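You operate a simulated robot arm through the tools that you are given. There is no shell and no other tool. Be economical: measure what you need, move in short steps, check, and stop when the job is done.

You run a simulated two-armed robot. Do the job below in one go: nothing can be reset, and whatever is moved stays where it is left.

## Task
The cane socket failed: switch it off, move its plug to the extra socket, switch on, cover the bad one.
Fine: switch on at the extra socket; the plug moves with both switches off; the cover comes from the plug rack; leave the other lines on.

It is judged by the outcome, as a careful person would: the job done as asked, and still so three seconds after it is handed in. It fails if anything else is knocked over, pushed out of place, dropped, spilled or broken. A push-on lid holds only when it is set on centred and level and pressed home; a screw cap is set on level and turned clockwise until tight.

## Robot
Two 7-joint arms with two-finger parallel grippers on one trunk, on a base that drives. Base frame: it is fixed to the floor where the robot stands at the start and does not move with it; the origin is under the middle of the robot, x ahead of it, y to its left, z up. Lengths are in mm, angles in degrees, forces in N, time in s.
The left shoulder is at the start at [50, 161, 1148], the right one opposite. Places, roughly: cane breaker [800, 200, 1400]; cane socket [600, 0, 800]; cane socket switch [500, 0, 800]; cooler breaker [800, 200, 1300]; cooler socket switch [500, -200, 800]; extra socket [500, -500, 800]; extra socket switch [400, -400, 800]; lamp breaker [800, 200, 1200]; low socket switch [500, 200, 200]; meter dial [700, 200, 1100]; sealer breaker [800, 200, 1400]; sealer socket switch [500, -100, 800]; supply switch [800, 300, 1500]; tea breaker [800, 200, 1200]; tea socket switch [500, -300, 800]. Payload 3.43 kg a hand.
The tool frame of a hand sits at the grasp point between the pads (the TCP): z along the fingers, y along the line on which they close. The tips reach 30 mm beyond it. The gripper opens to 94 mm. The fingers are 28 mm wide and 10 mm thick; the gripper's body (50 by 96 mm) begins 55 mm behind the TCP.
Orientation is told as [roll, pitch, yaw] about the base's x, y, z axes, in that order, counted from this pose: with the fingers straight down and closing along the base's y, the tool's x points along the base's -x, its y along +y and its z along -z.

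## Interface
- The arms move only by the tool arm_command. It takes "left_commands", "right_commands" or both (then of equal length, played together; a hand with none holds still); each is one flat list of numbers, 7 for each row, row after row: the shift along the base's x, y, z in units of 150 mm (1.0 is 150 mm), then the turn, a rotation vector about the base's x, y, z in units of 90 degrees (1.0 is 90 degrees), then the finger opening in mm, from 0 to 94. In form: [tx, ty, tz, wx, wy, wz, jaw, tx, ty, tz, wx, wy, wz, jaw, ...]. A call has 1 to 8 rows; each row is the pose to reach, as a shift and turn from the pose commanded when the call began. A call with a number of a shift or a turn outside -1 to 1 is refused whole. A row lasts 0.2 s, in which the tool goes at most 50 mm and 8.6 degrees; a call with a longer step from one row to the next is refused whole, and so is a gripper value outside its range. Where a pose cannot be reached the arm comes as near as it can. A force on the tool above 40 N (or 10 N above the force at the start of the call, whichever is more), or a blocked arm, ends the call early, and 0.2 s more pass. The fingers move at their own pace (about 45 mm/s each) and stop on an object; they squeeze with about 21 N. The grip force told is the motor's: it shows also when the fingers shut on nothing. Time passes only in rows, and 0.2 s behind the last, so rows that repeat a pose let the fingers close. The reply holds the time, the measured pose of the TCP, the force on the tool along the base axes, the opening and the grip force, in the units named above and with some noise, with the torque about the TCP (base axes, N m) and any sound that the robot's microphone picked up.
- Cameras (640 x 400 px; columns grow to the right, rows downward): "scene" is now at [123.2, -34.1, 1280.1]; the picture's right is [-0.37, -0.93, 0.00], its down [-0.46, 0.18, -0.87] and it looks along [0.81, -0.32, -0.50] (base axes); focal length 284 px, centre (320, 200). "left" rides on the left gripper at [76, -14, -102] in its tool frame; the picture's right is [0.18, 0.98, 0.00], its down [-0.75, 0.14, -0.64] and it looks along [-0.63, 0.12, 0.77] (tool axes); focal length 243 px, centre (320, 200). "right" rides on the right gripper at [76, 14, -102] in its tool frame; the picture's right is [-0.18, 0.98, 0.00], its down [-0.75, -0.14, -0.64] and it looks along [-0.63, -0.12, 0.77] (tool axes); focal length 243 px, centre (320, 200). There is no depth. A picture from a camera that has moved, and an enlarged one, comes with that camera's place and axes in the base frame and with its lens.
- get_image(camera): a new picture of that camera. It takes no simulated time.
- slide_trunk(by): slides the trunk up (or, below 0, down) by that many mm; the arms and the scene camera ride with it, the base frame stays. It gives what a move gives, with no picture.
- roll_base(legs): drives the robot by 1 to 6 legs, each [ahead, left, turn to the left] in mm, mm and degrees, along the robot's own axes; the way and the turn of a leg run together, so that a leg with both is an arc; at most 1500 mm and 180 degrees a leg. The arms and the cameras ride along, it lands a little off, and it stops where it bumps. It gives what a move gives.
- turn_head(pan, tilt): turns the head with the scene camera to pan (to the left, within 80 degrees either way) and tilt (down, from -29 to 69), counted from straight ahead of the robot. It gives what a move gives.
- zoom(camera, box): a new picture of the part [left, top, right, bottom] of that camera's present view, enlarged. It takes no simulated time.
- close_job(): hands the job in; it is judged then, once.

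Work in short steps. Places have to be worked out from the pictures, the camera data and where the tool is seen: move nearer, look again, correct. Check each grasp and each placing, and mend what went wrong. You have 120 turns and 108 pictures in all, those below and enlarged ones among them. Open the grippers and draw the arms clear of the work before you hand the job in, unless the task says otherwise; then end with one line.

The tools are called after "Call:" by a JSON object that holds its "fn" and its "kwargs". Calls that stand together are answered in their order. arm_command: Moves the arms, as the interface text tells. Its arguments: {"type":"object","properties":{"left_commands":{"type":"array","items":{"type":"number"}},"right_commands":{"type":"array","items":{"type":"number"}}},"required":[]} The other tools are called the same way: slide_trunk (by) slides the trunk up or down; roll_base (legs) drives the base; turn_head (pan, tilt) turns the head that bears the scene camera; get_image (camera) takes a picture; zoom (camera, box) takes an enlarged picture of a part of a camera's view; close_job () hands the job in.

At the start:

```text
clock: 0.0
left_tcp_pos: [346.8, 19.6, 1155.0]
left_tcp_rot: [0.0, 0.1, 0.0]
left_wrist_force: [-0.6, -0.3, 0.1]
left_torque: [0.0, 0.0, 0.01]
left_width: 93.7
left_grip_force: 0.0
right_tcp_pos: [268.4, -310.8, 1120.7]
right_tcp_rot: [0.0, 0.0, -0.2]
right_wrist_force: [-0.3, -0.7, 0.1]
right_torque: [0.02, 0.02, 0.02]
right_width: 93.9
right_grip_force: 0.1
trunk travel left (down, up): [-175.0, 92.0]
robot x, y, heading: [1.3, 0.4, 0.0]
head pan, tilt: [-21.4, 29.7]
```

scene: 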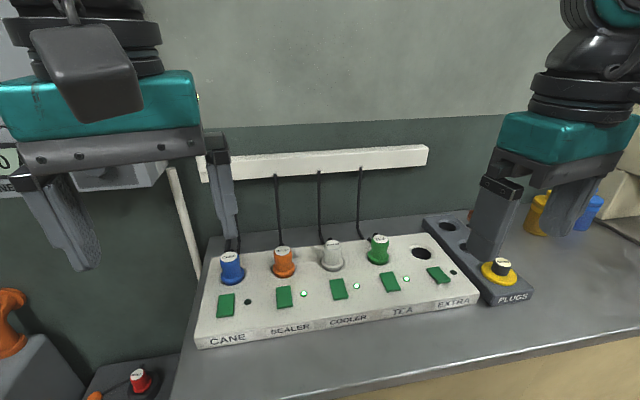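
right: 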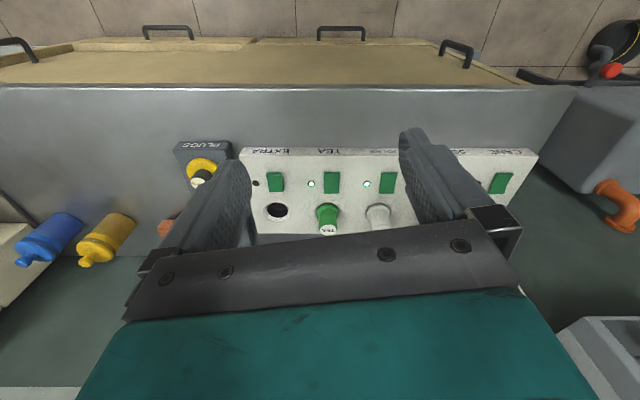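
left: 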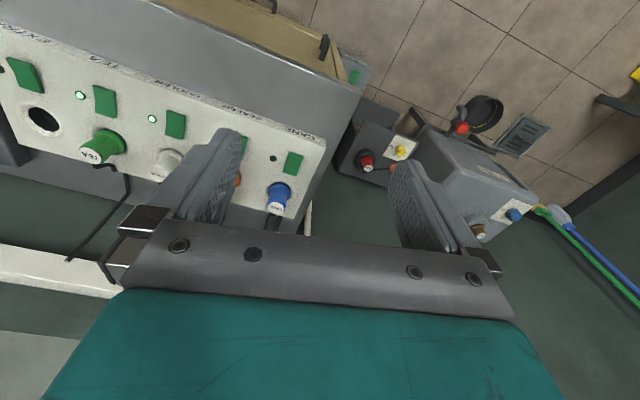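

The board has five sockets with switches, and a plug rack at its right end. I'll zoom in to see the details before moving.

Call:
{"fn": "zoom", "kwargs": {"camera": "scene", "box": [190, 210, 350, 350]}}

Call:
{"fn": "zoom", "kwargs": {"camera": "scene", "box": [370, 190, 550, 310]}}

Call:
{"fn": "zoom", "kwargs": {"camera": "right", "box": [160, 120, 340, 250]}}

```text
2.86 times, centred on (270, 280) of scene
camera zoom: at [123.2, -34.1, 1280.1], right [-0.37, -0.93, 0.0], down [-0.46, 0.18, -0.87], along [0.81, -0.32, -0.5], focal length 810 px, centre (463, -29)
```

zoom: 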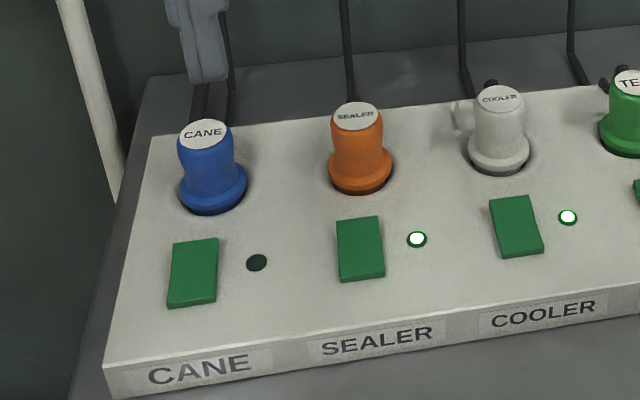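

```text
3.33 times, centred on (460, 250) of scene
camera zoom: at [123.2, -34.1, 1280.1], right [-0.37, -0.93, 0.0], down [-0.46, 0.18, -0.87], along [0.81, -0.32, -0.5], focal length 945 px, centre (-147, 33)
```

zoom: 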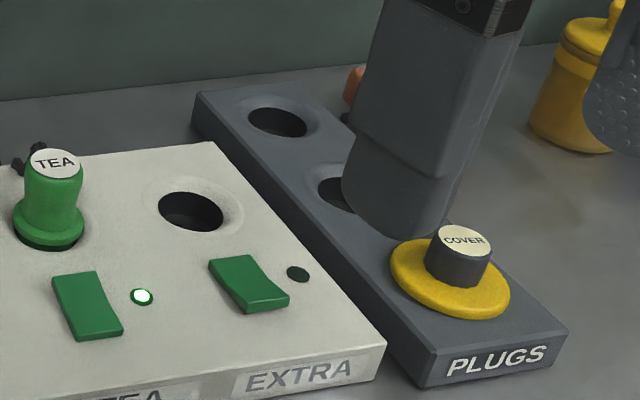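

```text
3.08 times, centred on (250, 185) of right
camera zoom: at [190.6, -296.3, 1224.9], right [0.18, 0.98, 0.0], down [0.75, -0.14, 0.64], along [0.63, -0.12, -0.77], focal length 746 px, centre (535, 246)
```

zoom: 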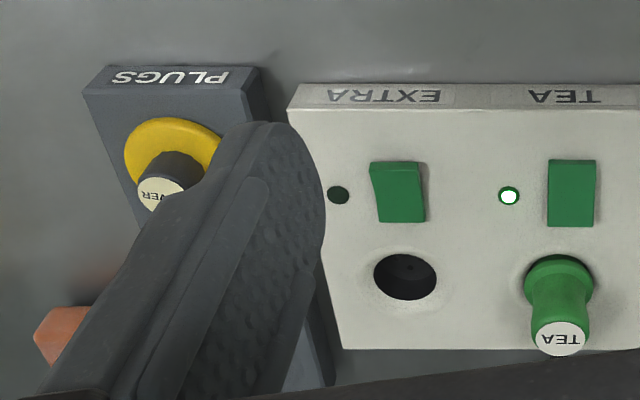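

Triangulating gives a board top near z≈835, the cane socket near [598,-20] and the extra socket near [524,-451], with the board turned about 10°. I'll look at the breaker panel, then down at the base clearance.

Call:
{"fn": "turn_head", "kwargs": {"pan": 25, "tilt": 0}}

Call:
{"fn": "get_image", "kwargs": {"camera": "scene"}}

Call:
{"fn": "turn_head", "kwargs": {"pan": 0, "tilt": 69}}

Call:
{"fn": "get_image", "kwargs": {"camera": "scene"}}

```text
clock: 1.1
left_tcp_pos: [345.8, 19.0, 1154.7]
left_tcp_rot: [-0.1, 0.0, -0.1]
left_wrist_force: [-1.4, -0.5, 0.4]
left_torque: [0.03, -0.01, -0.05]
left_width: 94.1
left_grip_force: 0.1
right_tcp_pos: [266.1, -310.5, 1122.3]
right_tcp_rot: [-0.1, 0.1, -0.1]
right_wrist_force: [1.0, -0.4, 0.6]
right_torque: [-0.01, 0.0, 0.01]
right_width: 94.1
right_grip_force: 0.1
trunk travel left (down, up): [-175.0, 92.0]
robot x, y, heading: [-0.5, -2.8, 0.0]
head pan, tilt: [25.0, 0.0]
```

```text
101 pictures are left
camera scene: at [120.5, 37.0, 1327.9], right [0.42, -0.91, 0.0], down [0.0, 0.0, -1.0], along [0.91, 0.42, 0.0], focal length 284 px, centre (320, 200)
```

scene: 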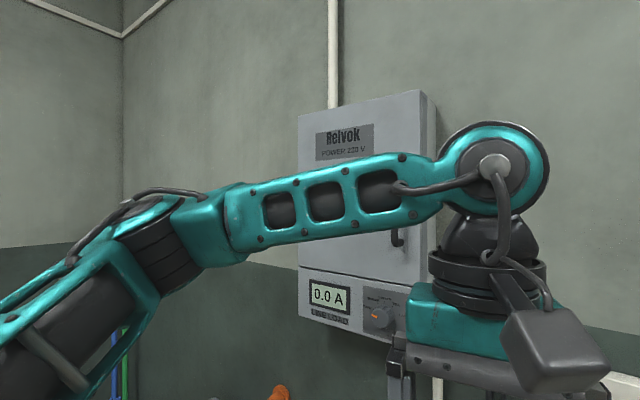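

```text
clock: 2.5
left_tcp_pos: [345.9, 19.2, 1155.1]
left_tcp_rot: [0.0, 0.0, 0.0]
left_wrist_force: [0.6, 0.1, 0.4]
left_torque: [0.02, 0.0, 0.0]
left_width: 93.9
left_grip_force: 0.1
right_tcp_pos: [267.3, -310.3, 1121.8]
right_tcp_rot: [0.1, 0.1, -0.1]
right_wrist_force: [0.0, -0.2, -0.5]
right_torque: [0.03, 0.02, 0.05]
right_width: 94.2
right_grip_force: 0.1
trunk travel left (down, up): [-175.0, 92.0]
robot x, y, heading: [-2.0, -4.2, -0.1]
head pan, tilt: [0.0, 68.8]
```

```text
100 pictures are left
camera scene: at [94.8, -1.0, 1228.1], right [0.0, -1.0, 0.0], down [-0.93, 0.0, -0.36], along [0.36, 0.0, -0.93], focal length 284 px, centre (320, 200)
```

scene: 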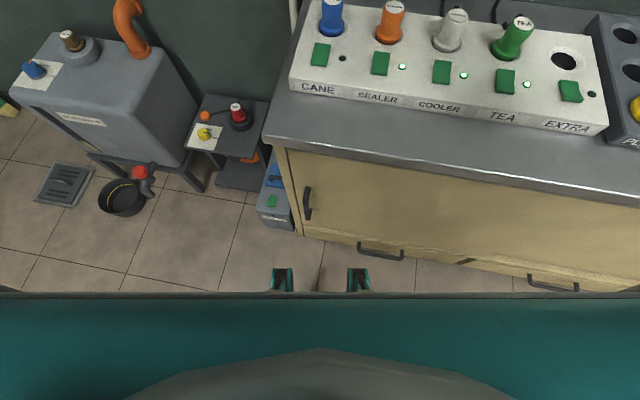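

The panel is closed and there is room in front of the bench. I'll align the robot with the board (about -9.6°), creep forward, and then test reach.

Call:
{"fn": "roll_base", "kwargs": {"legs": [[0, 0, -9.6], [90, 0, 0]]}}

Call:
{"fn": "get_image", "kwargs": {"camera": "scene"}}

```text
clock: 4.3
left_tcp_pos: [366.0, -41.0, 1153.9]
left_tcp_rot: [0.0, 0.0, -9.6]
left_wrist_force: [0.7, 0.4, 0.2]
left_torque: [-0.01, 0.01, -0.01]
left_width: 94.0
left_grip_force: 0.0
right_tcp_pos: [233.6, -352.0, 1121.9]
right_tcp_rot: [-0.1, 0.0, -9.7]
right_wrist_force: [0.0, 0.1, 0.6]
right_torque: [0.01, -0.01, 0.01]
right_width: 94.0
right_grip_force: 0.1
trunk travel left (down, up): [-175.0, 92.0]
robot x, y, heading: [22.0, -1.3, -9.8]
head pan, tilt: [0.0, 68.8]
stopped in leg 2: the robot was blocked; the commanded pose is now the measured one
```

```text
99 pictures are left
camera scene: at [114.8, -19.4, 1228.0], right [-0.17, -0.99, 0.0], down [-0.92, 0.16, -0.36], along [0.36, -0.06, -0.93], focal length 284 px, centre (320, 200)
```

scene: 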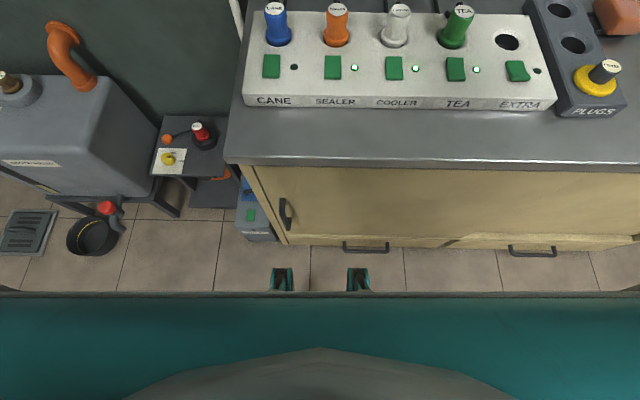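

The base stopped at the cabinet, so the sockets sit about 570 mm ahead of the robot's axis. I'll test reach by bringing the left hand, with fingers closed, above the cane switch (about [534,-2]).

Call:
{"fn": "arm_command", "kwargs": {"left_commands": [0.17, 0.04, -0.2, 0, 0, 0, 60, 0.34, 0.08, -0.4, 0, 0, 0, 30, 0.51, 0.12, -0.6, 0, 0, 0, 0, 0.68, 0.16, -0.8, 0, 0, 0, 0, 0.85, 0.2, -0.95, 0, 0, 0, 0, 0.95, 0.25, -1.0, 0, 0, 0, 0, 0.95, 0.25, -1.0, 0, 0, 0, 0]}}

Call:
{"fn": "get_image", "kwargs": {"camera": "left"}}

```text
clock: 5.9
left_tcp_pos: [509.1, -4.5, 1005.1]
left_tcp_rot: [0.0, -0.1, -9.7]
left_wrist_force: [-0.3, 0.5, 0.1]
left_torque: [-0.01, -0.02, 0.0]
left_width: 0.2
left_grip_force: 21.1
right_tcp_pos: [232.6, -353.3, 1122.8]
right_tcp_rot: [0.0, 0.0, -9.7]
right_wrist_force: [0.3, -0.5, 0.2]
right_torque: [-0.01, 0.02, 0.0]
right_width: 94.0
right_grip_force: 0.0
trunk travel left (down, up): [-175.0, 92.0]
robot x, y, heading: [18.9, -2.4, -9.8]
head pan, tilt: [0.0, 68.8]
```

```text
98 pictures are left
camera left: at [431.2, -6.1, 1108.7], right [-0.02, 1.0, 0.0], down [0.77, 0.01, 0.64], along [0.64, 0.01, -0.77], focal length 243 px, centre (320, 200)
```

left: 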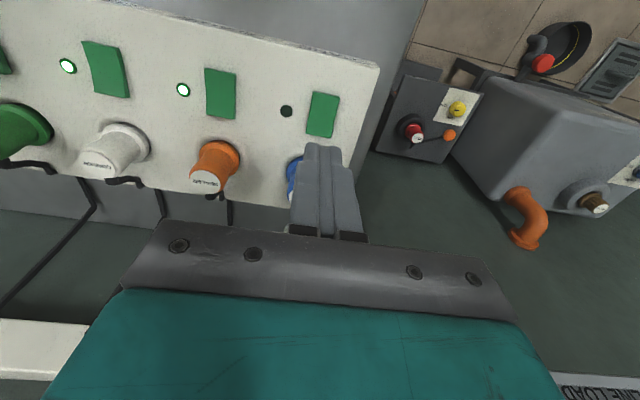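

Reach is fine, and the cane switch triangulates to about [532,-1,838], matching the earlier figure. I'll zoom on the rockers to see which way each one tilts.

Call:
{"fn": "zoom", "kwargs": {"camera": "left", "box": [160, 40, 360, 165]}}

Call:
{"fn": "zoom", "kwargs": {"camera": "right", "box": [220, 100, 420, 225]}}

```text
3.20 times, centred on (260, 102) of left
camera zoom: at [431.2, -6.1, 1108.7], right [-0.02, 1.0, 0.0], down [0.77, 0.01, 0.64], along [0.64, 0.01, -0.77], focal length 776 px, centre (512, 512)
```

zoom: 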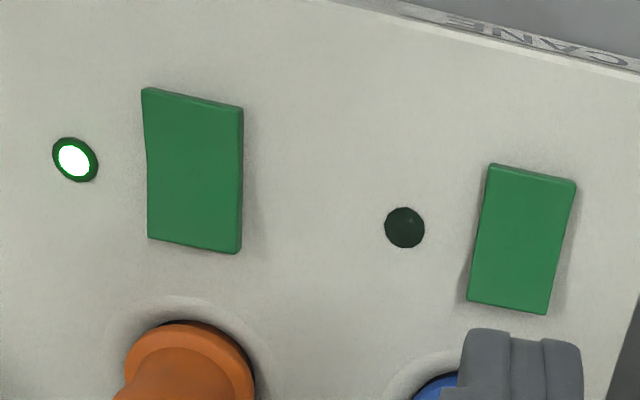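

```text
3.20 times, centred on (320, 162) of right
camera zoom: at [158.8, -326.5, 1224.9], right [0.35, 0.94, 0.0], down [0.72, -0.27, 0.64], along [0.6, -0.22, -0.77], focal length 776 px, centre (320, 320)
```

zoom: 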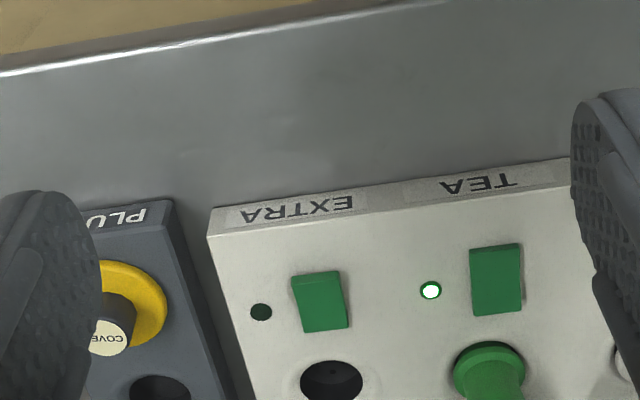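

Extra's near edge looks raised (off) while the others' near edges are down (on). I'll check this from the overhead scene view.

Call:
{"fn": "turn_head", "kwargs": {"pan": -20, "tilt": 50}}

Call:
{"fn": "zoom", "kwargs": {"camera": "scene", "box": [160, 60, 480, 260]}}

```text
clock: 6.7
left_tcp_pos: [508.3, -4.0, 1006.3]
left_tcp_rot: [-0.1, 0.0, -9.7]
left_wrist_force: [0.0, -0.3, 0.4]
left_torque: [0.0, -0.01, 0.03]
left_width: 0.0
left_grip_force: 21.2
right_tcp_pos: [233.0, -353.1, 1120.6]
right_tcp_rot: [0.0, 0.0, -9.8]
right_wrist_force: [-0.3, -0.1, 0.3]
right_torque: [-0.01, 0.0, 0.0]
right_width: 94.0
right_grip_force: 0.0
trunk travel left (down, up): [-175.0, 92.0]
robot x, y, heading: [22.1, -6.4, -9.8]
head pan, tilt: [-20.0, 50.0]
```

```text
2.00 times, centred on (320, 160) of scene
camera zoom: at [126.1, -48.0, 1250.0], right [-0.49, -0.87, 0.0], down [-0.67, 0.38, -0.64], along [0.56, -0.32, -0.77], focal length 567 px, centre (320, 280)
```

zoom: 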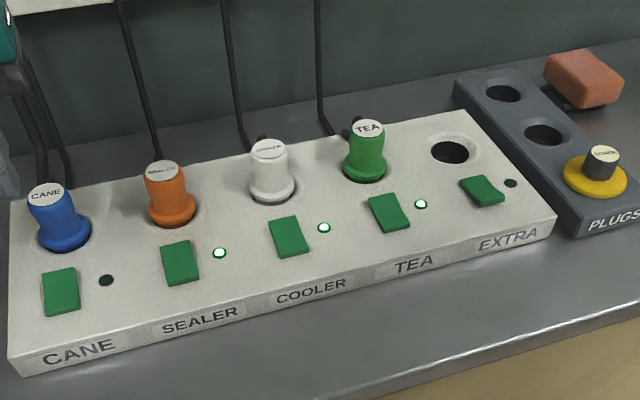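

Confirmed: extra is off (near end up), and cane is still on (far end up). I'll hover the closed left fingers over the far end of the cane rocker.

Call:
{"fn": "arm_command", "kwargs": {"left_commands": [0.12, 0, -0.2, 0, 0, 0, 0, 0.24, 0.01, -0.4, 0, 0, 0, 0, 0.24, 0.01, -0.6, 0, 0, 0, 0, 0.24, 0.01, -0.72, 0, 0, 0, 0, 0.24, 0.01, -0.72, 0, 0, 0, 0]}}

Call:
{"fn": "get_image", "kwargs": {"camera": "left"}}

Call:
{"fn": "zoom", "kwargs": {"camera": "scene", "box": [150, 120, 310, 250]}}

```text
clock: 7.9
left_tcp_pos: [543.8, -2.3, 897.3]
left_tcp_rot: [-0.1, 0.0, -9.5]
left_wrist_force: [-0.1, -0.3, 0.0]
left_torque: [-0.02, 0.0, 0.02]
left_width: 0.0
left_grip_force: 21.3
right_tcp_pos: [232.4, -353.3, 1122.2]
right_tcp_rot: [-0.1, 0.0, -9.6]
right_wrist_force: [-0.4, -0.5, -0.6]
right_torque: [-0.02, 0.02, -0.01]
right_width: 93.7
right_grip_force: 0.1
trunk travel left (down, up): [-175.0, 92.0]
robot x, y, heading: [25.0, -2.5, -9.8]
head pan, tilt: [-20.0, 50.0]
```

```text
94 pictures are left
camera left: at [466.1, -5.4, 999.6], right [-0.02, 1.0, 0.0], down [0.77, 0.01, 0.64], along [0.64, 0.01, -0.77], focal length 243 px, centre (320, 200)
```

left: 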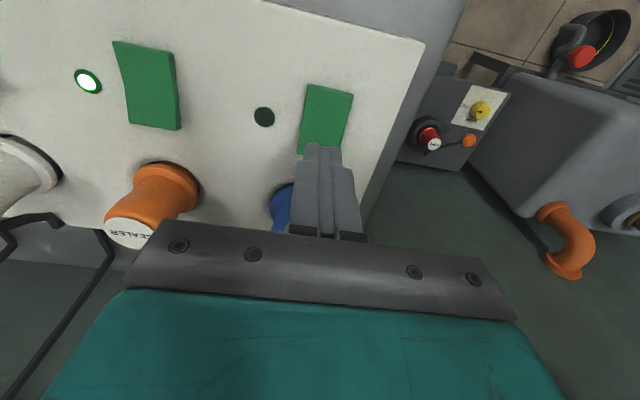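

```text
3.08 times, centred on (230, 185) of scene
camera zoom: at [126.0, -48.1, 1250.1], right [-0.5, -0.87, 0.0], down [-0.67, 0.38, -0.64], along [0.56, -0.32, -0.77], focal length 872 px, centre (597, 246)
```

zoom: 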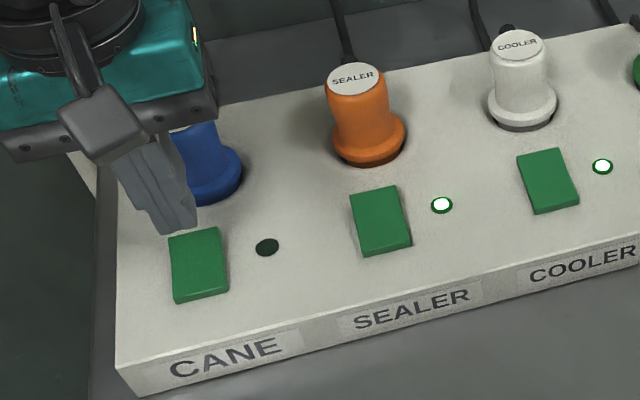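

The fingers are over the far end of the rocker. I'll press down slowly.

Call:
{"fn": "arm_command", "kwargs": {"left_commands": [0, 0, -0.08, 0, 0, 0, 0, 0, 0, -0.13, 0, 0, 0, 0, 0, 0, -0.17, 0, 0, 0, 0, 0, 0, -0.2, 0, 0, 0, 0, 0, 0, -0.23, 0, 0, 0, 0, 0, 0, -0.23, 0, 0, 0, 0]}}

Call:
{"fn": "zoom", "kwargs": {"camera": "scene", "box": [150, 120, 310, 250]}}

```text
clock: 9.1
left_tcp_pos: [544.6, -3.6, 872.9]
left_tcp_rot: [-0.4, -0.6, -9.8]
left_wrist_force: [-4.6, 3.2, 20.7]
left_torque: [0.24, 0.47, -0.02]
left_width: 0.0
left_grip_force: 21.0
right_tcp_pos: [231.2, -352.9, 1120.9]
right_tcp_rot: [-0.1, -0.2, -9.7]
right_wrist_force: [-0.1, -0.9, -0.7]
right_torque: [0.01, 0.0, -0.03]
right_width: 94.1
right_grip_force: 0.1
trunk travel left (down, up): [-175.0, 92.0]
robot x, y, heading: [21.2, -4.9, -9.6]
head pan, tilt: [-20.0, 50.0]
stopped in row 5 (left hand): the force on the tool passed its limit at 45 N (the readings are from after the stop); the commanded pose is now the measured one
```

```text
3.08 times, centred on (230, 185) of scene
camera zoom: at [124.6, -47.5, 1250.2], right [-0.49, -0.87, 0.0], down [-0.67, 0.38, -0.64], along [0.56, -0.32, -0.77], focal length 872 px, centre (597, 246)
```

zoom: 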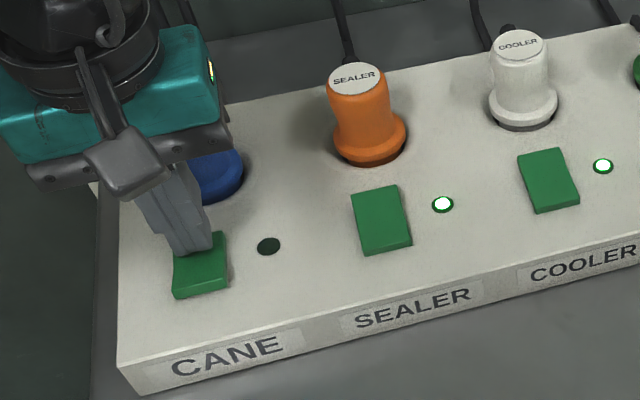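

The rocker seems to have flipped. I'll lift and check.

Call:
{"fn": "arm_command", "kwargs": {"left_commands": [0, 0, 0.2, 0, 0, 0, 0, -0.1, 0, 0.5, 0, 0, 0, 0, -0.2, 0.1, 0.8, 0, 0, 0, 0, -0.3, 0.3, 0.9, 0, 0, 0, 0, -0.3, 0.3, 0.9, 0, 0, 0, 0]}}

Call:
{"fn": "zoom", "kwargs": {"camera": "scene", "box": [150, 100, 310, 250]}}

Call:
{"fn": "get_image", "kwargs": {"camera": "left"}}

```text
clock: 10.3
left_tcp_pos: [499.6, 40.3, 1005.1]
left_tcp_rot: [-0.2, -0.4, -9.7]
left_wrist_force: [-0.5, 0.1, -1.2]
left_torque: [-0.01, 0.02, -0.03]
left_width: 0.2
left_grip_force: 21.3
right_tcp_pos: [232.4, -353.8, 1121.5]
right_tcp_rot: [-0.1, 0.0, -9.8]
right_wrist_force: [0.1, -0.4, -0.2]
right_torque: [-0.02, -0.01, 0.01]
right_width: 94.1
right_grip_force: 0.1
trunk travel left (down, up): [-175.0, 92.0]
robot x, y, heading: [19.5, -1.8, -9.6]
head pan, tilt: [-20.0, 50.0]
```

```text
2.67 times, centred on (230, 175) of scene
camera zoom: at [126.1, -48.1, 1250.0], right [-0.49, -0.87, 0.0], down [-0.67, 0.38, -0.64], along [0.56, -0.32, -0.77], focal length 756 px, centre (560, 267)
```

zoom: 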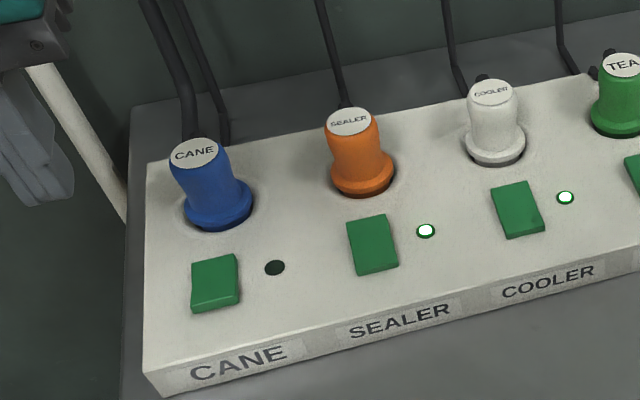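

```text
90 pictures are left
camera left: at [421.3, 39.1, 1108.0], right [-0.02, 1.0, 0.0], down [0.76, 0.02, 0.65], along [0.65, 0.01, -0.76], focal length 243 px, centre (320, 200)
```

left: 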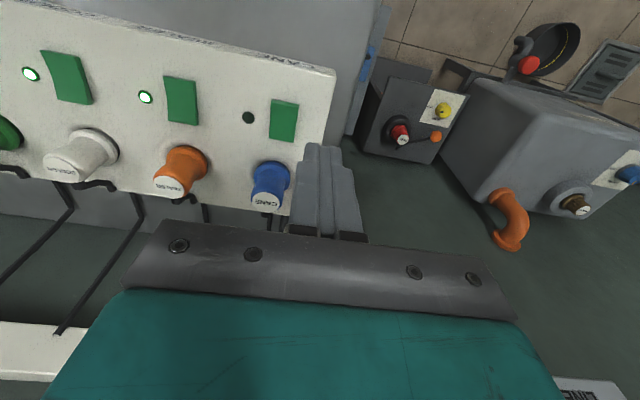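

The cane rocker now matches extra's off position. I'll retract the left hand to the left so the right hand can handle both the cane and extra sockets.

Call:
{"fn": "arm_command", "kwargs": {"left_commands": [-0.05, 0.05, 0.25, 0, 0, 0, 0, -0.2, 0.2, 0.4, 0, 0, 0, 0, -0.4, 0.4, 0.5, 0, 0, 0, 0, -0.6, 0.6, 0.6, 0, 0, 0, 0, -0.8, 0.8, 0.7, 0, 0, 0, 0, -0.95, 0.95, 0.7, 0, 0, 0, 0, -0.95, 0.95, 0.7, 0, 0, 0, 0], "right_commands": [0.1, 0.1, 0, 0, 0, 0, 70, 0.25, 0.25, 0, 0, 0, 0, 70, 0.45, 0.4, 0, 0, 0, 0, 70, 0.65, 0.55, 0, 0, 0, 0, 70, 0.85, 0.75, 0, 0, 0, 0, 70, 1.0, 0.95, 0, 0, 0, 0, 70, 1.0, 0.95, 0, 0, 0, 0, 70]}}

Call:
{"fn": "get_image", "kwargs": {"camera": "right"}}

```text
clock: 11.9
left_tcp_pos: [357.3, 185.8, 1110.0]
left_tcp_rot: [-0.3, -0.4, -9.7]
left_wrist_force: [0.1, 0.4, -0.1]
left_torque: [-0.02, 0.01, 0.0]
left_width: 0.0
left_grip_force: 20.7
right_tcp_pos: [384.1, -210.8, 1123.1]
right_tcp_rot: [0.0, -0.1, -9.7]
right_wrist_force: [-0.1, 0.1, -0.7]
right_torque: [-0.01, -0.01, -0.01]
right_width: 70.0
right_grip_force: 0.0
trunk travel left (down, up): [-175.0, 92.0]
robot x, y, heading: [21.4, -2.9, -9.8]
head pan, tilt: [-20.0, 50.0]
```

```text
89 pictures are left
camera right: at [310.2, -184.1, 1224.9], right [0.35, 0.94, 0.0], down [0.72, -0.27, 0.64], along [0.6, -0.22, -0.77], focal length 243 px, centre (320, 200)
```

right: 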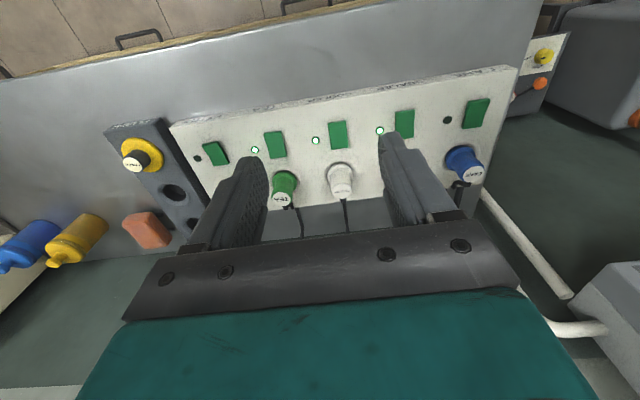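

Continuing the right hand toward the cane plug (about [602,-21], top z≈897), with an intermediate hover.

Call:
{"fn": "arm_command", "kwargs": {"right_commands": [0.2, 0.15, -0.1, 0, 0, 0, 70, 0.4, 0.35, -0.2, 0, 0, 0, 70, 0.6, 0.55, -0.35, 0, 0, 0, 70, 0.8, 0.75, -0.5, 0, 0, 0, 70, 1.0, 0.9, -0.6, 0, 0, 0, 70, 1.0, 1.0, -0.6, 0, 0, 0, 70, 1.0, 1.0, -0.6, 0, 0, 0, 70]}}

Call:
{"fn": "get_image", "kwargs": {"camera": "right"}}

Call:
{"fn": "get_image", "kwargs": {"camera": "scene"}}

```text
clock: 13.5
left_tcp_pos: [358.6, 184.9, 1108.9]
left_tcp_rot: [-0.1, -0.4, -9.6]
left_wrist_force: [0.4, -0.1, 0.2]
left_torque: [-0.01, 0.0, 0.0]
left_width: 0.0
left_grip_force: 21.2
right_tcp_pos: [432.8, -193.1, 1045.5]
right_tcp_rot: [0.0, 0.0, -9.7]
right_wrist_force: [1.1, -0.9, -1.5]
right_torque: [-0.02, -0.01, 0.03]
right_width: 70.0
right_grip_force: 0.0
right hand out of reach, approached as far as the arm can: row 2, 3, 4, 5, 6, 7
trunk travel left (down, up): [-175.0, 92.0]
robot x, y, heading: [20.5, -2.1, -9.7]
head pan, tilt: [-20.0, 50.0]
```

```text
88 pictures are left
camera right: at [358.8, -166.3, 1148.8], right [0.35, 0.94, 0.0], down [0.72, -0.27, 0.64], along [0.6, -0.22, -0.77], focal length 243 px, centre (320, 200)
```

right: 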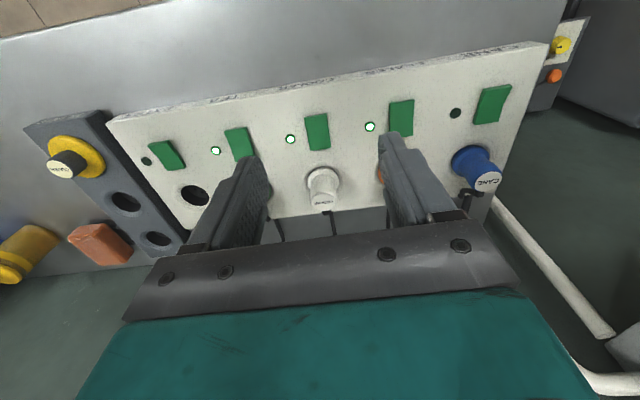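

```text
87 pictures are left
camera scene: at [126.1, -47.9, 1250.0], right [-0.49, -0.87, 0.0], down [-0.67, 0.38, -0.64], along [0.56, -0.32, -0.77], focal length 284 px, centre (320, 200)
```

scene: 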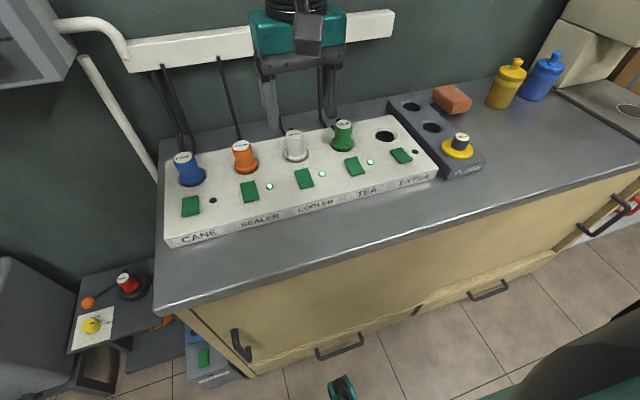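

Straight-down reach falls short for the right hand here. I'll use the left hand with the fingers tilted forward for extra reach, retract the right hand, and slide the robot about 80 mm right to line up the left shoulder with the cane plug.

Call:
{"fn": "arm_command", "kwargs": {"right_commands": [-0.2, -0.15, 0.15, 0, 0, 0, 70, -0.45, -0.3, 0.3, 0, 0, 0, 70, -0.7, -0.45, 0.4, 0, 0, 0, 70, -0.95, -0.6, 0.4, 0, 0, 0, 70, -1.0, -0.8, 0.4, 0, 0, 0, 70, -1.0, -0.8, 0.4, 0, 0, 0, 70], "left_commands": [0, 0, 0, 0, 0, 0, 20, 0, 0, 0, -0.01, -0.06, 0, 40, 0, 0, 0, -0.02, -0.12, 0, 60, 0, 0, 0, -0.03, -0.18, 0, 70, 0, 0, 0, -0.042, -0.24, 0, 70, 0, 0, 0, -0.047, -0.274, 0, 70]}}

Call:
{"fn": "roll_base", "kwargs": {"legs": [[-25, 0, 0], [0, -85, 0], [60, 0, 0]]}}

Call:
{"fn": "get_image", "kwargs": {"camera": "scene"}}

```text
clock: 14.9
left_tcp_pos: [363.7, 184.3, 1114.4]
left_tcp_rot: [-0.2, -25.2, -9.8]
left_wrist_force: [-0.4, 0.2, 0.0]
left_torque: [-0.02, 0.0, -0.03]
left_width: 69.9
left_grip_force: 0.0
left hand out of reach, approached as far as the arm can: row 6
right_tcp_pos: [273.6, -312.0, 1105.5]
right_tcp_rot: [0.0, 0.0, -9.7]
right_wrist_force: [-0.3, -0.6, -0.3]
right_torque: [0.0, 0.0, 0.0]
right_width: 70.1
right_grip_force: 0.0
trunk travel left (down, up): [-175.0, 92.0]
robot x, y, heading: [18.1, -3.1, -9.8]
head pan, tilt: [-20.0, 50.0]
```

```text
clock: 17.1
left_tcp_pos: [331.2, 103.2, 1114.3]
left_tcp_rot: [-0.2, -25.4, -9.7]
left_wrist_force: [-0.9, 0.2, 0.0]
left_torque: [0.03, -0.01, 0.02]
left_width: 70.0
left_grip_force: 0.0
right_tcp_pos: [243.2, -392.2, 1105.7]
right_tcp_rot: [-0.1, -0.1, -9.6]
right_wrist_force: [-0.7, 0.1, -0.2]
right_torque: [0.05, 0.0, 0.02]
right_width: 69.7
right_grip_force: 0.1
trunk travel left (down, up): [-175.0, 92.0]
robot x, y, heading: [-9.2, -83.5, -9.8]
head pan, tilt: [-20.0, 50.0]
stopped in leg 3: the robot was blocked; the commanded pose is now the measured one
```

```text
86 pictures are left
camera scene: at [94.5, -129.1, 1250.1], right [-0.49, -0.87, 0.0], down [-0.67, 0.38, -0.64], along [0.56, -0.32, -0.77], focal length 284 px, centre (320, 200)
```

scene: 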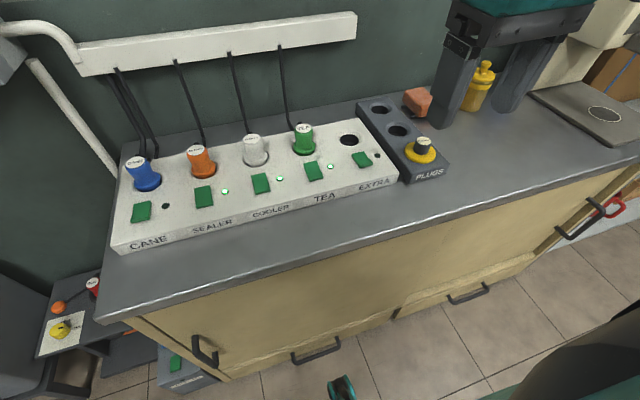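

The robot is in line with the plug but slightly further back. I'll advance the tilted left hand toward a standoff before the cane plug.

Call:
{"fn": "arm_command", "kwargs": {"left_commands": [0.2, -0.1, -0.08, 0, 0, 0, 70, 0.4, -0.25, -0.2, 0, 0, 0, 70, 0.6, -0.4, -0.3, 0, 0, 0, 70, 0.8, -0.55, -0.4, 0, 0, 0, 70, 1.0, -0.68, -0.5, 0, 0, 0, 70, 1.0, -0.75, -0.6, 0, 0, 0, 70, 1.0, -0.75, -0.6, 0, 0, 0, 70]}}

Call:
{"fn": "get_image", "kwargs": {"camera": "left"}}

```text
clock: 18.7
left_tcp_pos: [481.5, -8.0, 1021.7]
left_tcp_rot: [-0.2, -25.3, -9.7]
left_wrist_force: [0.5, 0.2, 0.2]
left_torque: [-0.01, -0.04, 0.01]
left_width: 69.9
left_grip_force: 0.1
right_tcp_pos: [244.1, -393.0, 1105.3]
right_tcp_rot: [0.1, -0.1, -9.7]
right_wrist_force: [-0.1, -0.3, 0.6]
right_torque: [0.0, -0.01, 0.01]
right_width: 69.9
right_grip_force: 0.0
trunk travel left (down, up): [-175.0, 92.0]
robot x, y, heading: [-10.0, -82.5, -9.9]
head pan, tilt: [-20.0, 50.0]
```

```text
85 pictures are left
camera left: at [368.6, -4.7, 1082.9], right [0.0, 1.0, -0.08], down [0.43, 0.07, 0.9], along [0.9, -0.04, -0.42], focal length 243 px, centre (320, 200)
```

left: 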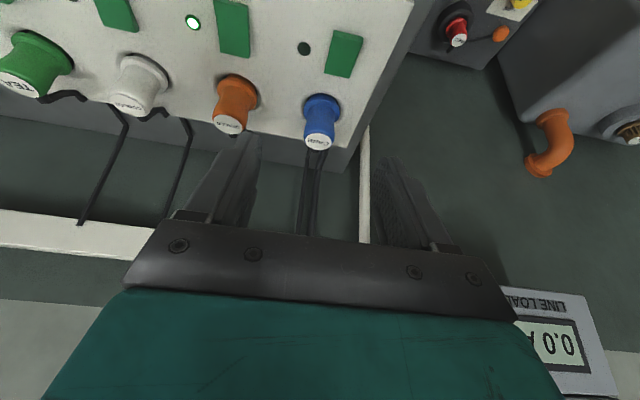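

The label ray puts the plug at about [600,-23]. I'll move to a standoff 100 mm back along the tool axis.

Call:
{"fn": "arm_command", "kwargs": {"left_commands": [0.17, -0.02, -0.11, 0, 0, 0, 70, 0.34, -0.03, -0.22, 0, 0, 0, 70, 0.515, -0.05, -0.3, 0, 0, 0, 70, 0.515, -0.05, -0.3, 0, 0, 0, 70]}}

Call:
{"fn": "get_image", "kwargs": {"camera": "left"}}

Call:
{"fn": "turn_head", "kwargs": {"pan": 10, "tilt": 35}}

Call:
{"fn": "get_image", "kwargs": {"camera": "scene"}}

```text
clock: 19.7
left_tcp_pos: [558.0, -18.7, 976.0]
left_tcp_rot: [-0.2, -25.2, -9.6]
left_wrist_force: [-0.9, -1.1, 0.0]
left_torque: [0.03, 0.03, -0.01]
left_width: 70.0
left_grip_force: 0.0
right_tcp_pos: [244.2, -391.5, 1105.3]
right_tcp_rot: [0.1, -0.1, -9.7]
right_wrist_force: [0.1, 0.6, 0.3]
right_torque: [0.0, 0.0, 0.0]
right_width: 69.8
right_grip_force: 0.0
trunk travel left (down, up): [-175.0, 92.0]
robot x, y, heading: [-10.6, -82.6, -9.9]
head pan, tilt: [-20.0, 50.0]
```

```text
84 pictures are left
camera left: at [445.6, -13.3, 1038.6], right [0.0, 1.0, -0.08], down [0.43, 0.07, 0.9], along [0.9, -0.04, -0.42], focal length 243 px, centre (320, 200)
```

left: 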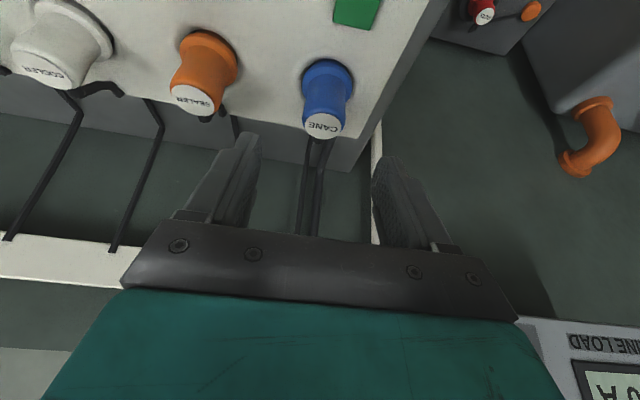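

```text
clock: 20.6
left_tcp_pos: [556.8, -17.5, 978.4]
left_tcp_rot: [-0.2, -25.2, -9.8]
left_wrist_force: [-0.4, 0.8, -0.3]
left_torque: [-0.01, 0.03, -0.01]
left_width: 70.1
left_grip_force: 0.1
right_tcp_pos: [243.4, -393.8, 1104.6]
right_tcp_rot: [0.0, -0.1, -9.7]
right_wrist_force: [0.4, 0.0, -0.1]
right_torque: [0.0, 0.01, 0.06]
right_width: 70.1
right_grip_force: 0.0
trunk travel left (down, up): [-175.0, 92.0]
robot x, y, heading: [-8.7, -83.5, -9.8]
head pan, tilt: [10.0, 35.0]
```

```text
83 pictures are left
camera scene: at [116.4, -90.5, 1271.7], right [0.01, -1.0, 0.0], down [-0.57, 0.0, -0.82], along [0.82, 0.0, -0.57], focal length 284 px, centre (320, 200)
```

scene: 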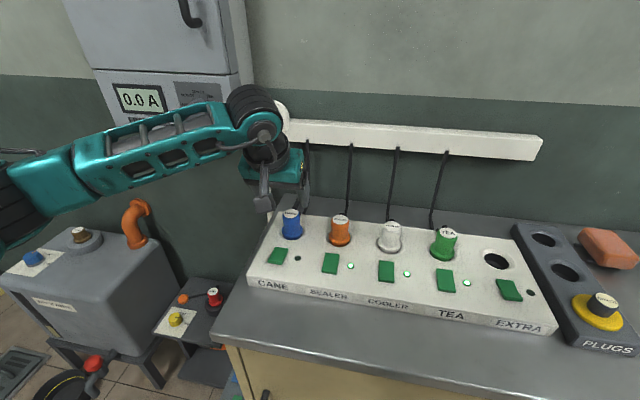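

The plug is centred between the fingers' path. I'll go down along the tool axis to the plug body.

Call:
{"fn": "arm_command", "kwargs": {"left_commands": [0.07, -0.01, -0.15, 0, 0, 0, 70, 0.15, -0.02, -0.3, 0, 0, 0, 70, 0.22, -0.025, -0.45, 0, 0, 0, 70, 0.27, -0.03, -0.55, 0, 0, 0, 70, 0.297, -0.033, -0.607, 0, 0, 0, 70, 0.297, -0.033, -0.607, 0, 0, 0, 70]}}

Call:
{"fn": "get_image", "kwargs": {"camera": "left"}}

Call:
{"fn": "zoom", "kwargs": {"camera": "scene", "box": [220, 150, 380, 280]}}

```text
clock: 22.1
left_tcp_pos: [604.3, -23.2, 886.8]
left_tcp_rot: [-0.1, -25.1, -9.8]
left_wrist_force: [-0.2, 0.6, -0.3]
left_torque: [-0.03, 0.03, -0.04]
left_width: 69.9
left_grip_force: 0.0
right_tcp_pos: [243.6, -392.5, 1106.3]
right_tcp_rot: [-0.1, -0.1, -9.7]
right_wrist_force: [0.2, -0.6, 0.0]
right_torque: [-0.03, 0.0, -0.01]
right_width: 70.1
right_grip_force: 0.1
trunk travel left (down, up): [-175.0, 92.0]
robot x, y, heading: [-7.1, -83.5, -9.6]
head pan, tilt: [10.0, 35.0]
```

```text
82 pictures are left
camera left: at [491.0, -18.8, 948.5], right [0.0, 1.0, -0.08], down [0.43, 0.07, 0.9], along [0.9, -0.04, -0.42], focal length 243 px, centre (320, 200)
```

left: 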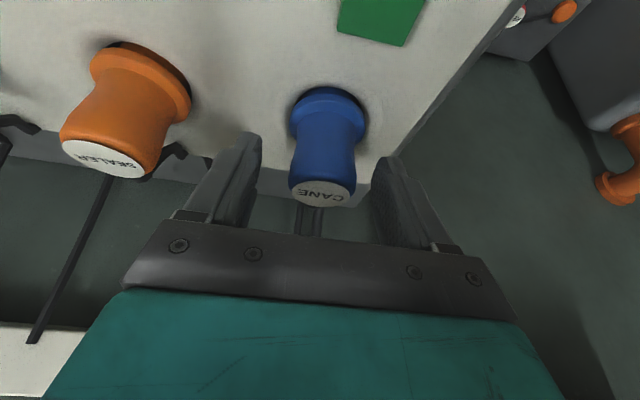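

```text
3.08 times, centred on (300, 215) of scene
camera zoom: at [116.4, -90.4, 1271.8], right [0.01, -1.0, 0.0], down [-0.57, 0.0, -0.82], along [0.82, 0.0, -0.57], focal length 872 px, centre (382, 154)
```

zoom: 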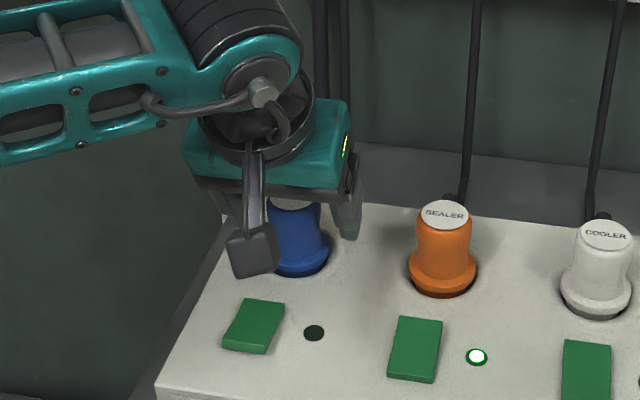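

The plug's body sits between the pads. I'll close the fingers on it.

Call:
{"fn": "arm_command", "kwargs": {"left_commands": [0, 0, 0, 0, 0, 0, 50, 0, 0, 0, 0, 0, 0, 30, 0, 0, 0, 0, 0, 0, 15, 0, 0, 0, 0, 0, 0, 15, 0, 0, 0, 0, 0, 0, 15]}}

Call:
{"fn": "get_image", "kwargs": {"camera": "left"}}

```text
clock: 23.2
left_tcp_pos: [604.1, -23.9, 887.5]
left_tcp_rot: [-0.2, -25.2, -9.7]
left_wrist_force: [0.2, 0.4, -0.6]
left_torque: [0.04, -0.01, -0.02]
left_width: 36.8
left_grip_force: 20.9
right_tcp_pos: [243.9, -392.8, 1105.6]
right_tcp_rot: [0.0, -0.1, -9.6]
right_wrist_force: [0.2, 0.2, 0.2]
right_torque: [-0.01, 0.01, -0.03]
right_width: 69.9
right_grip_force: 0.0
trunk travel left (down, up): [-175.0, 92.0]
robot x, y, heading: [-8.1, -83.3, -9.5]
head pan, tilt: [10.0, 35.0]
```

```text
80 pictures are left
camera left: at [491.0, -18.8, 948.9], right [0.0, 1.0, -0.08], down [0.43, 0.07, 0.9], along [0.9, -0.04, -0.42], focal length 243 px, centre (320, 200)
```

left: 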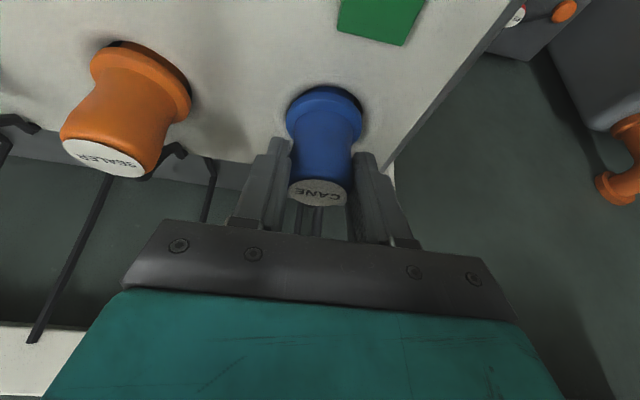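

Gripped at 36.8 mm with the plug seated at TCP z≈887. I'll pull straight up slowly.

Call:
{"fn": "arm_command", "kwargs": {"left_commands": [0, 0, 0.03, 0, 0, 0, 15, 0, 0, 0.08, 0, 0, 0, 15, 0, 0, 0.15, 0, 0, 0, 15, 0, 0, 0.25, 0, 0, 0, 15, 0, 0, 0.4, 0, 0, 0, 15, 0, 0, 0.4, 0, 0, 0, 15]}}

Call:
{"fn": "get_image", "kwargs": {"camera": "left"}}

Call:
{"fn": "zoom", "kwargs": {"camera": "scene", "box": [200, 120, 400, 280]}}

```text
clock: 24.6
left_tcp_pos: [603.3, -22.4, 947.7]
left_tcp_rot: [-0.3, -25.2, -9.7]
left_wrist_force: [0.8, -0.5, -0.3]
left_torque: [-0.02, 0.01, 0.02]
left_width: 14.9
left_grip_force: 0.1
right_tcp_pos: [242.7, -393.0, 1105.3]
right_tcp_rot: [0.0, -0.1, -9.6]
right_wrist_force: [-1.3, 0.4, 0.2]
right_torque: [-0.06, -0.03, -0.04]
right_width: 70.0
right_grip_force: 0.1
trunk travel left (down, up): [-175.0, 92.0]
robot x, y, heading: [-5.8, -84.9, -9.9]
head pan, tilt: [10.0, 35.0]
```

```text
79 pictures are left
camera left: at [490.0, -17.8, 1008.7], right [0.0, 1.0, -0.08], down [0.43, 0.07, 0.9], along [0.9, -0.04, -0.43], focal length 243 px, centre (320, 200)
```

left: 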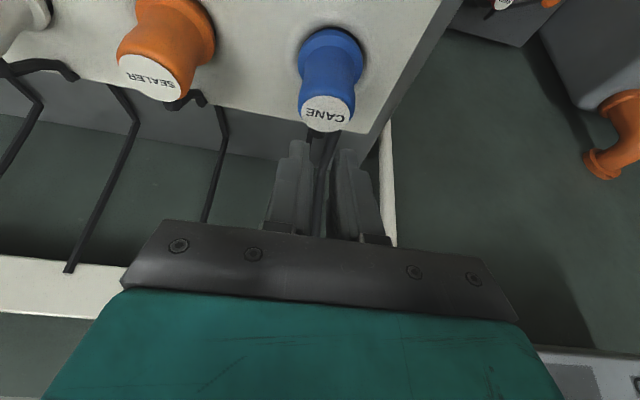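

```text
2.50 times, centred on (300, 200) of scene
camera zoom: at [116.4, -90.4, 1271.8], right [0.01, -1.0, 0.0], down [-0.57, 0.0, -0.82], along [0.82, 0.0, -0.57], focal length 709 px, centre (370, 200)
```

zoom: 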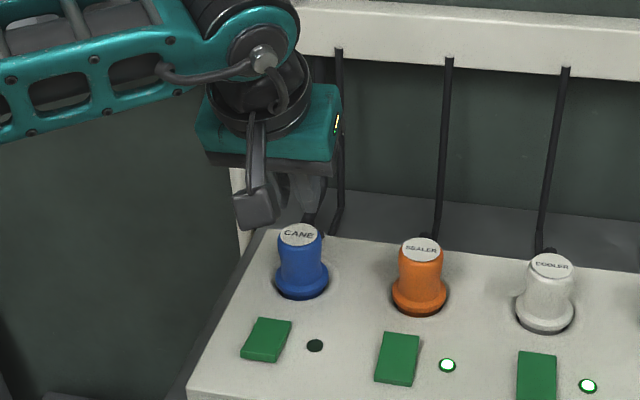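

The grip slipped and the plug stayed seated and upright. I'll reopen and take it deeper, TCP about 874, so the pads grip the waist.

Call:
{"fn": "arm_command", "kwargs": {"left_commands": [0, 0, 0.02, 0, 0, 0, 50, 0, 0, 0.02, 0, 0, 0, 70, 0, 0, -0.1, 0, 0, 0, 70, -0.005, 0, -0.25, 0, 0, 0, 70, -0.01, 0, -0.38, 0, 0, 0, 70, -0.01, 0, -0.44, 0, 0, 0, 70, -0.01, 0, -0.487, 0, 0, 0, 70, -0.01, 0, -0.487, 0, 0, 0, 70]}}

Call:
{"fn": "arm_command", "kwargs": {"left_commands": [0, 0, 0, 0, 0, 0, 50, 0, 0, 0, 0, 0, 0, 25, 0, 0, 0, 0, 0, 0, 0, 0, 0, 0, 0, 0, 0, 0, 0, 0, 0, 0, 0, 0, 0, 0, 0, 0, 0, 0, 0, 0]}}

Call:
{"fn": "get_image", "kwargs": {"camera": "left"}}

Call:
{"fn": "zoom", "kwargs": {"camera": "scene", "box": [220, 150, 380, 280]}}

```text
clock: 26.4
left_tcp_pos: [601.5, -22.2, 874.6]
left_tcp_rot: [-0.3, -25.2, -9.7]
left_wrist_force: [-0.4, 0.2, -0.2]
left_torque: [-0.02, 0.0, -0.05]
left_width: 69.9
left_grip_force: 0.1
right_tcp_pos: [243.6, -393.0, 1105.1]
right_tcp_rot: [0.0, -0.2, -9.6]
right_wrist_force: [-0.4, -0.6, 0.2]
right_torque: [0.03, 0.03, 0.0]
right_width: 69.9
right_grip_force: 0.1
trunk travel left (down, up): [-175.0, 92.0]
robot x, y, heading: [-9.3, -83.0, -9.8]
head pan, tilt: [10.0, 35.0]
```

```text
clock: 27.9
left_tcp_pos: [601.8, -23.6, 875.8]
left_tcp_rot: [-0.1, -25.1, -9.7]
left_wrist_force: [-0.4, 1.0, 0.0]
left_torque: [0.01, 0.01, 0.01]
left_width: 41.1
left_grip_force: 20.8
right_tcp_pos: [243.6, -392.4, 1105.8]
right_tcp_rot: [0.0, -0.1, -9.7]
right_wrist_force: [-0.2, -0.6, -0.7]
right_torque: [0.0, -0.02, 0.02]
right_width: 70.1
right_grip_force: 0.0
trunk travel left (down, up): [-175.0, 92.0]
robot x, y, heading: [-8.7, -82.7, -9.7]
head pan, tilt: [10.0, 35.0]
```

```text
77 pictures are left
camera left: at [489.0, -18.3, 936.0], right [0.0, 1.0, -0.08], down [0.43, 0.07, 0.9], along [0.9, -0.04, -0.42], focal length 243 px, centre (320, 200)
```

left: 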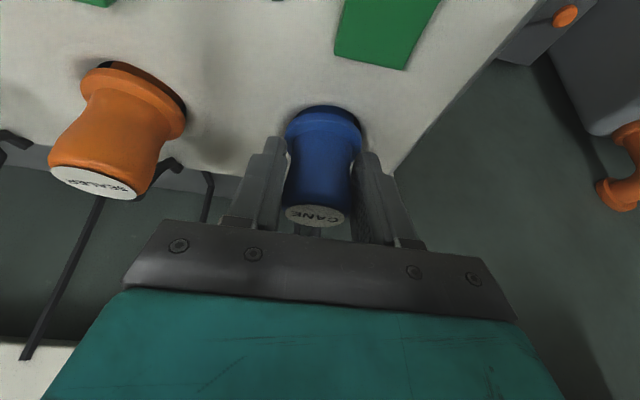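

```text
3.08 times, centred on (300, 215) of scene
camera zoom: at [116.4, -90.4, 1271.8], right [0.01, -1.0, 0.0], down [-0.57, 0.0, -0.82], along [0.82, 0.0, -0.57], focal length 872 px, centre (382, 154)
```

zoom: 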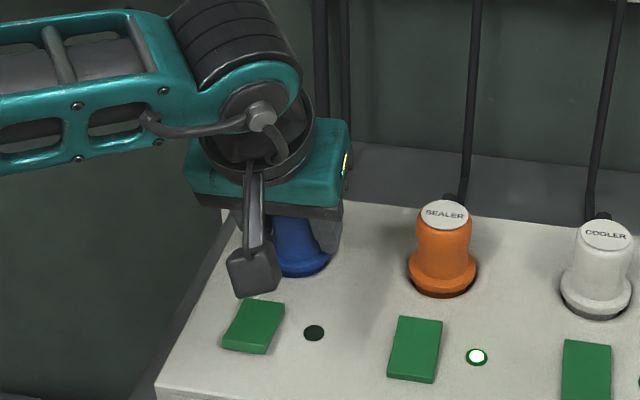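

The tips are riding on the flare (41 mm), which would just wedge off. I'll regrip higher, on the straight part (TCP about 892), and pull more gently.

Call:
{"fn": "arm_command", "kwargs": {"left_commands": [0, 0, 0, 0, 0, 0, 60, 0, 0, 0.11, 0, 0, 0, 60, 0, 0, 0.11, 0, 0, 0, 60, 0, 0, 0.11, 0, 0, 0, 20, 0, 0, 0.11, 0, 0, 0, 0, 0, 0, 0.11, 0, 0, 0, 0, 0, 0, 0.11, 0, 0, 0, 0, 0, 0, 0.11, 0, 0, 0, 0]}}

Call:
{"fn": "arm_command", "kwargs": {"left_commands": [0, 0, 0.01, 0, 0, 0, 0, 0, 0, 0.02, 0, 0, 0, 0, 0, 0, 0.03, 0, 0, 0, 0]}}

```text
clock: 29.6
left_tcp_pos: [601.1, -22.9, 893.2]
left_tcp_rot: [-0.2, -25.3, -9.7]
left_wrist_force: [0.7, 1.1, 0.3]
left_torque: [0.09, 0.03, 0.04]
left_width: 36.9
left_grip_force: 20.8
right_tcp_pos: [242.5, -392.9, 1106.4]
right_tcp_rot: [0.1, -0.1, -9.8]
right_wrist_force: [0.0, -0.4, 0.2]
right_torque: [-0.03, 0.01, -0.03]
right_width: 69.9
right_grip_force: 0.0
trunk travel left (down, up): [-175.0, 92.0]
robot x, y, heading: [-9.3, -83.8, -9.6]
head pan, tilt: [10.0, 35.0]
```

```text
clock: 30.4
left_tcp_pos: [603.2, -22.2, 896.6]
left_tcp_rot: [-0.2, -25.2, -9.7]
left_wrist_force: [0.5, 0.6, -1.2]
left_torque: [0.0, 0.0, -0.01]
left_width: 36.7
left_grip_force: 21.0
right_tcp_pos: [244.8, -392.3, 1105.3]
right_tcp_rot: [0.0, -0.1, -9.7]
right_wrist_force: [0.3, -0.2, 0.2]
right_torque: [-0.01, -0.01, 0.0]
right_width: 69.9
right_grip_force: 0.0
trunk travel left (down, up): [-175.0, 92.0]
robot x, y, heading: [-13.4, -83.0, -9.8]
head pan, tilt: [10.0, 35.0]
```

There was almost no resistance over 4 mm. I'll look to see whether the plug rose or the pads slid.

Call:
{"fn": "get_image", "kwargs": {"camera": "left"}}

Call:
{"fn": "zoom", "kwargs": {"camera": "scene", "box": [240, 180, 360, 280]}}

```text
75 pictures are left
camera left: at [489.1, -18.2, 957.9], right [0.0, 1.0, -0.08], down [0.43, 0.07, 0.9], along [0.9, -0.04, -0.42], focal length 243 px, centre (320, 200)
```

left: 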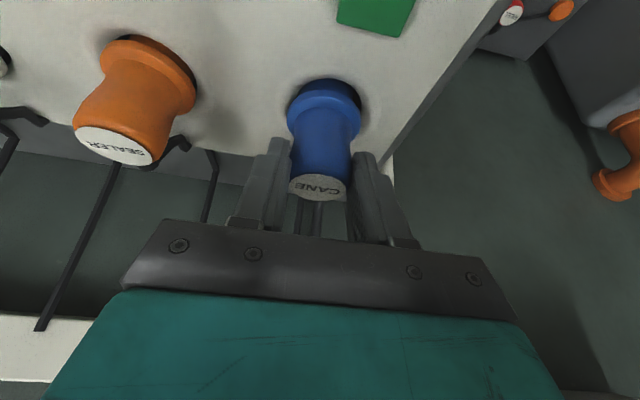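

```text
4.00 times, centred on (300, 230) of scene
camera zoom: at [116.5, -90.4, 1271.8], right [0.01, -1.0, 0.0], down [-0.57, 0.0, -0.82], along [0.82, 0.0, -0.57], focal length 1134 px, centre (400, 80)
```

zoom: 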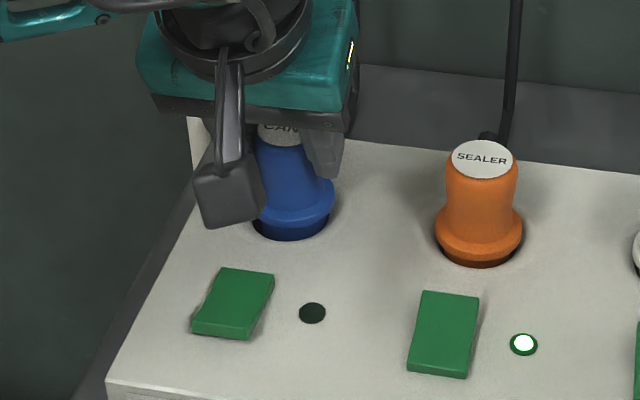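

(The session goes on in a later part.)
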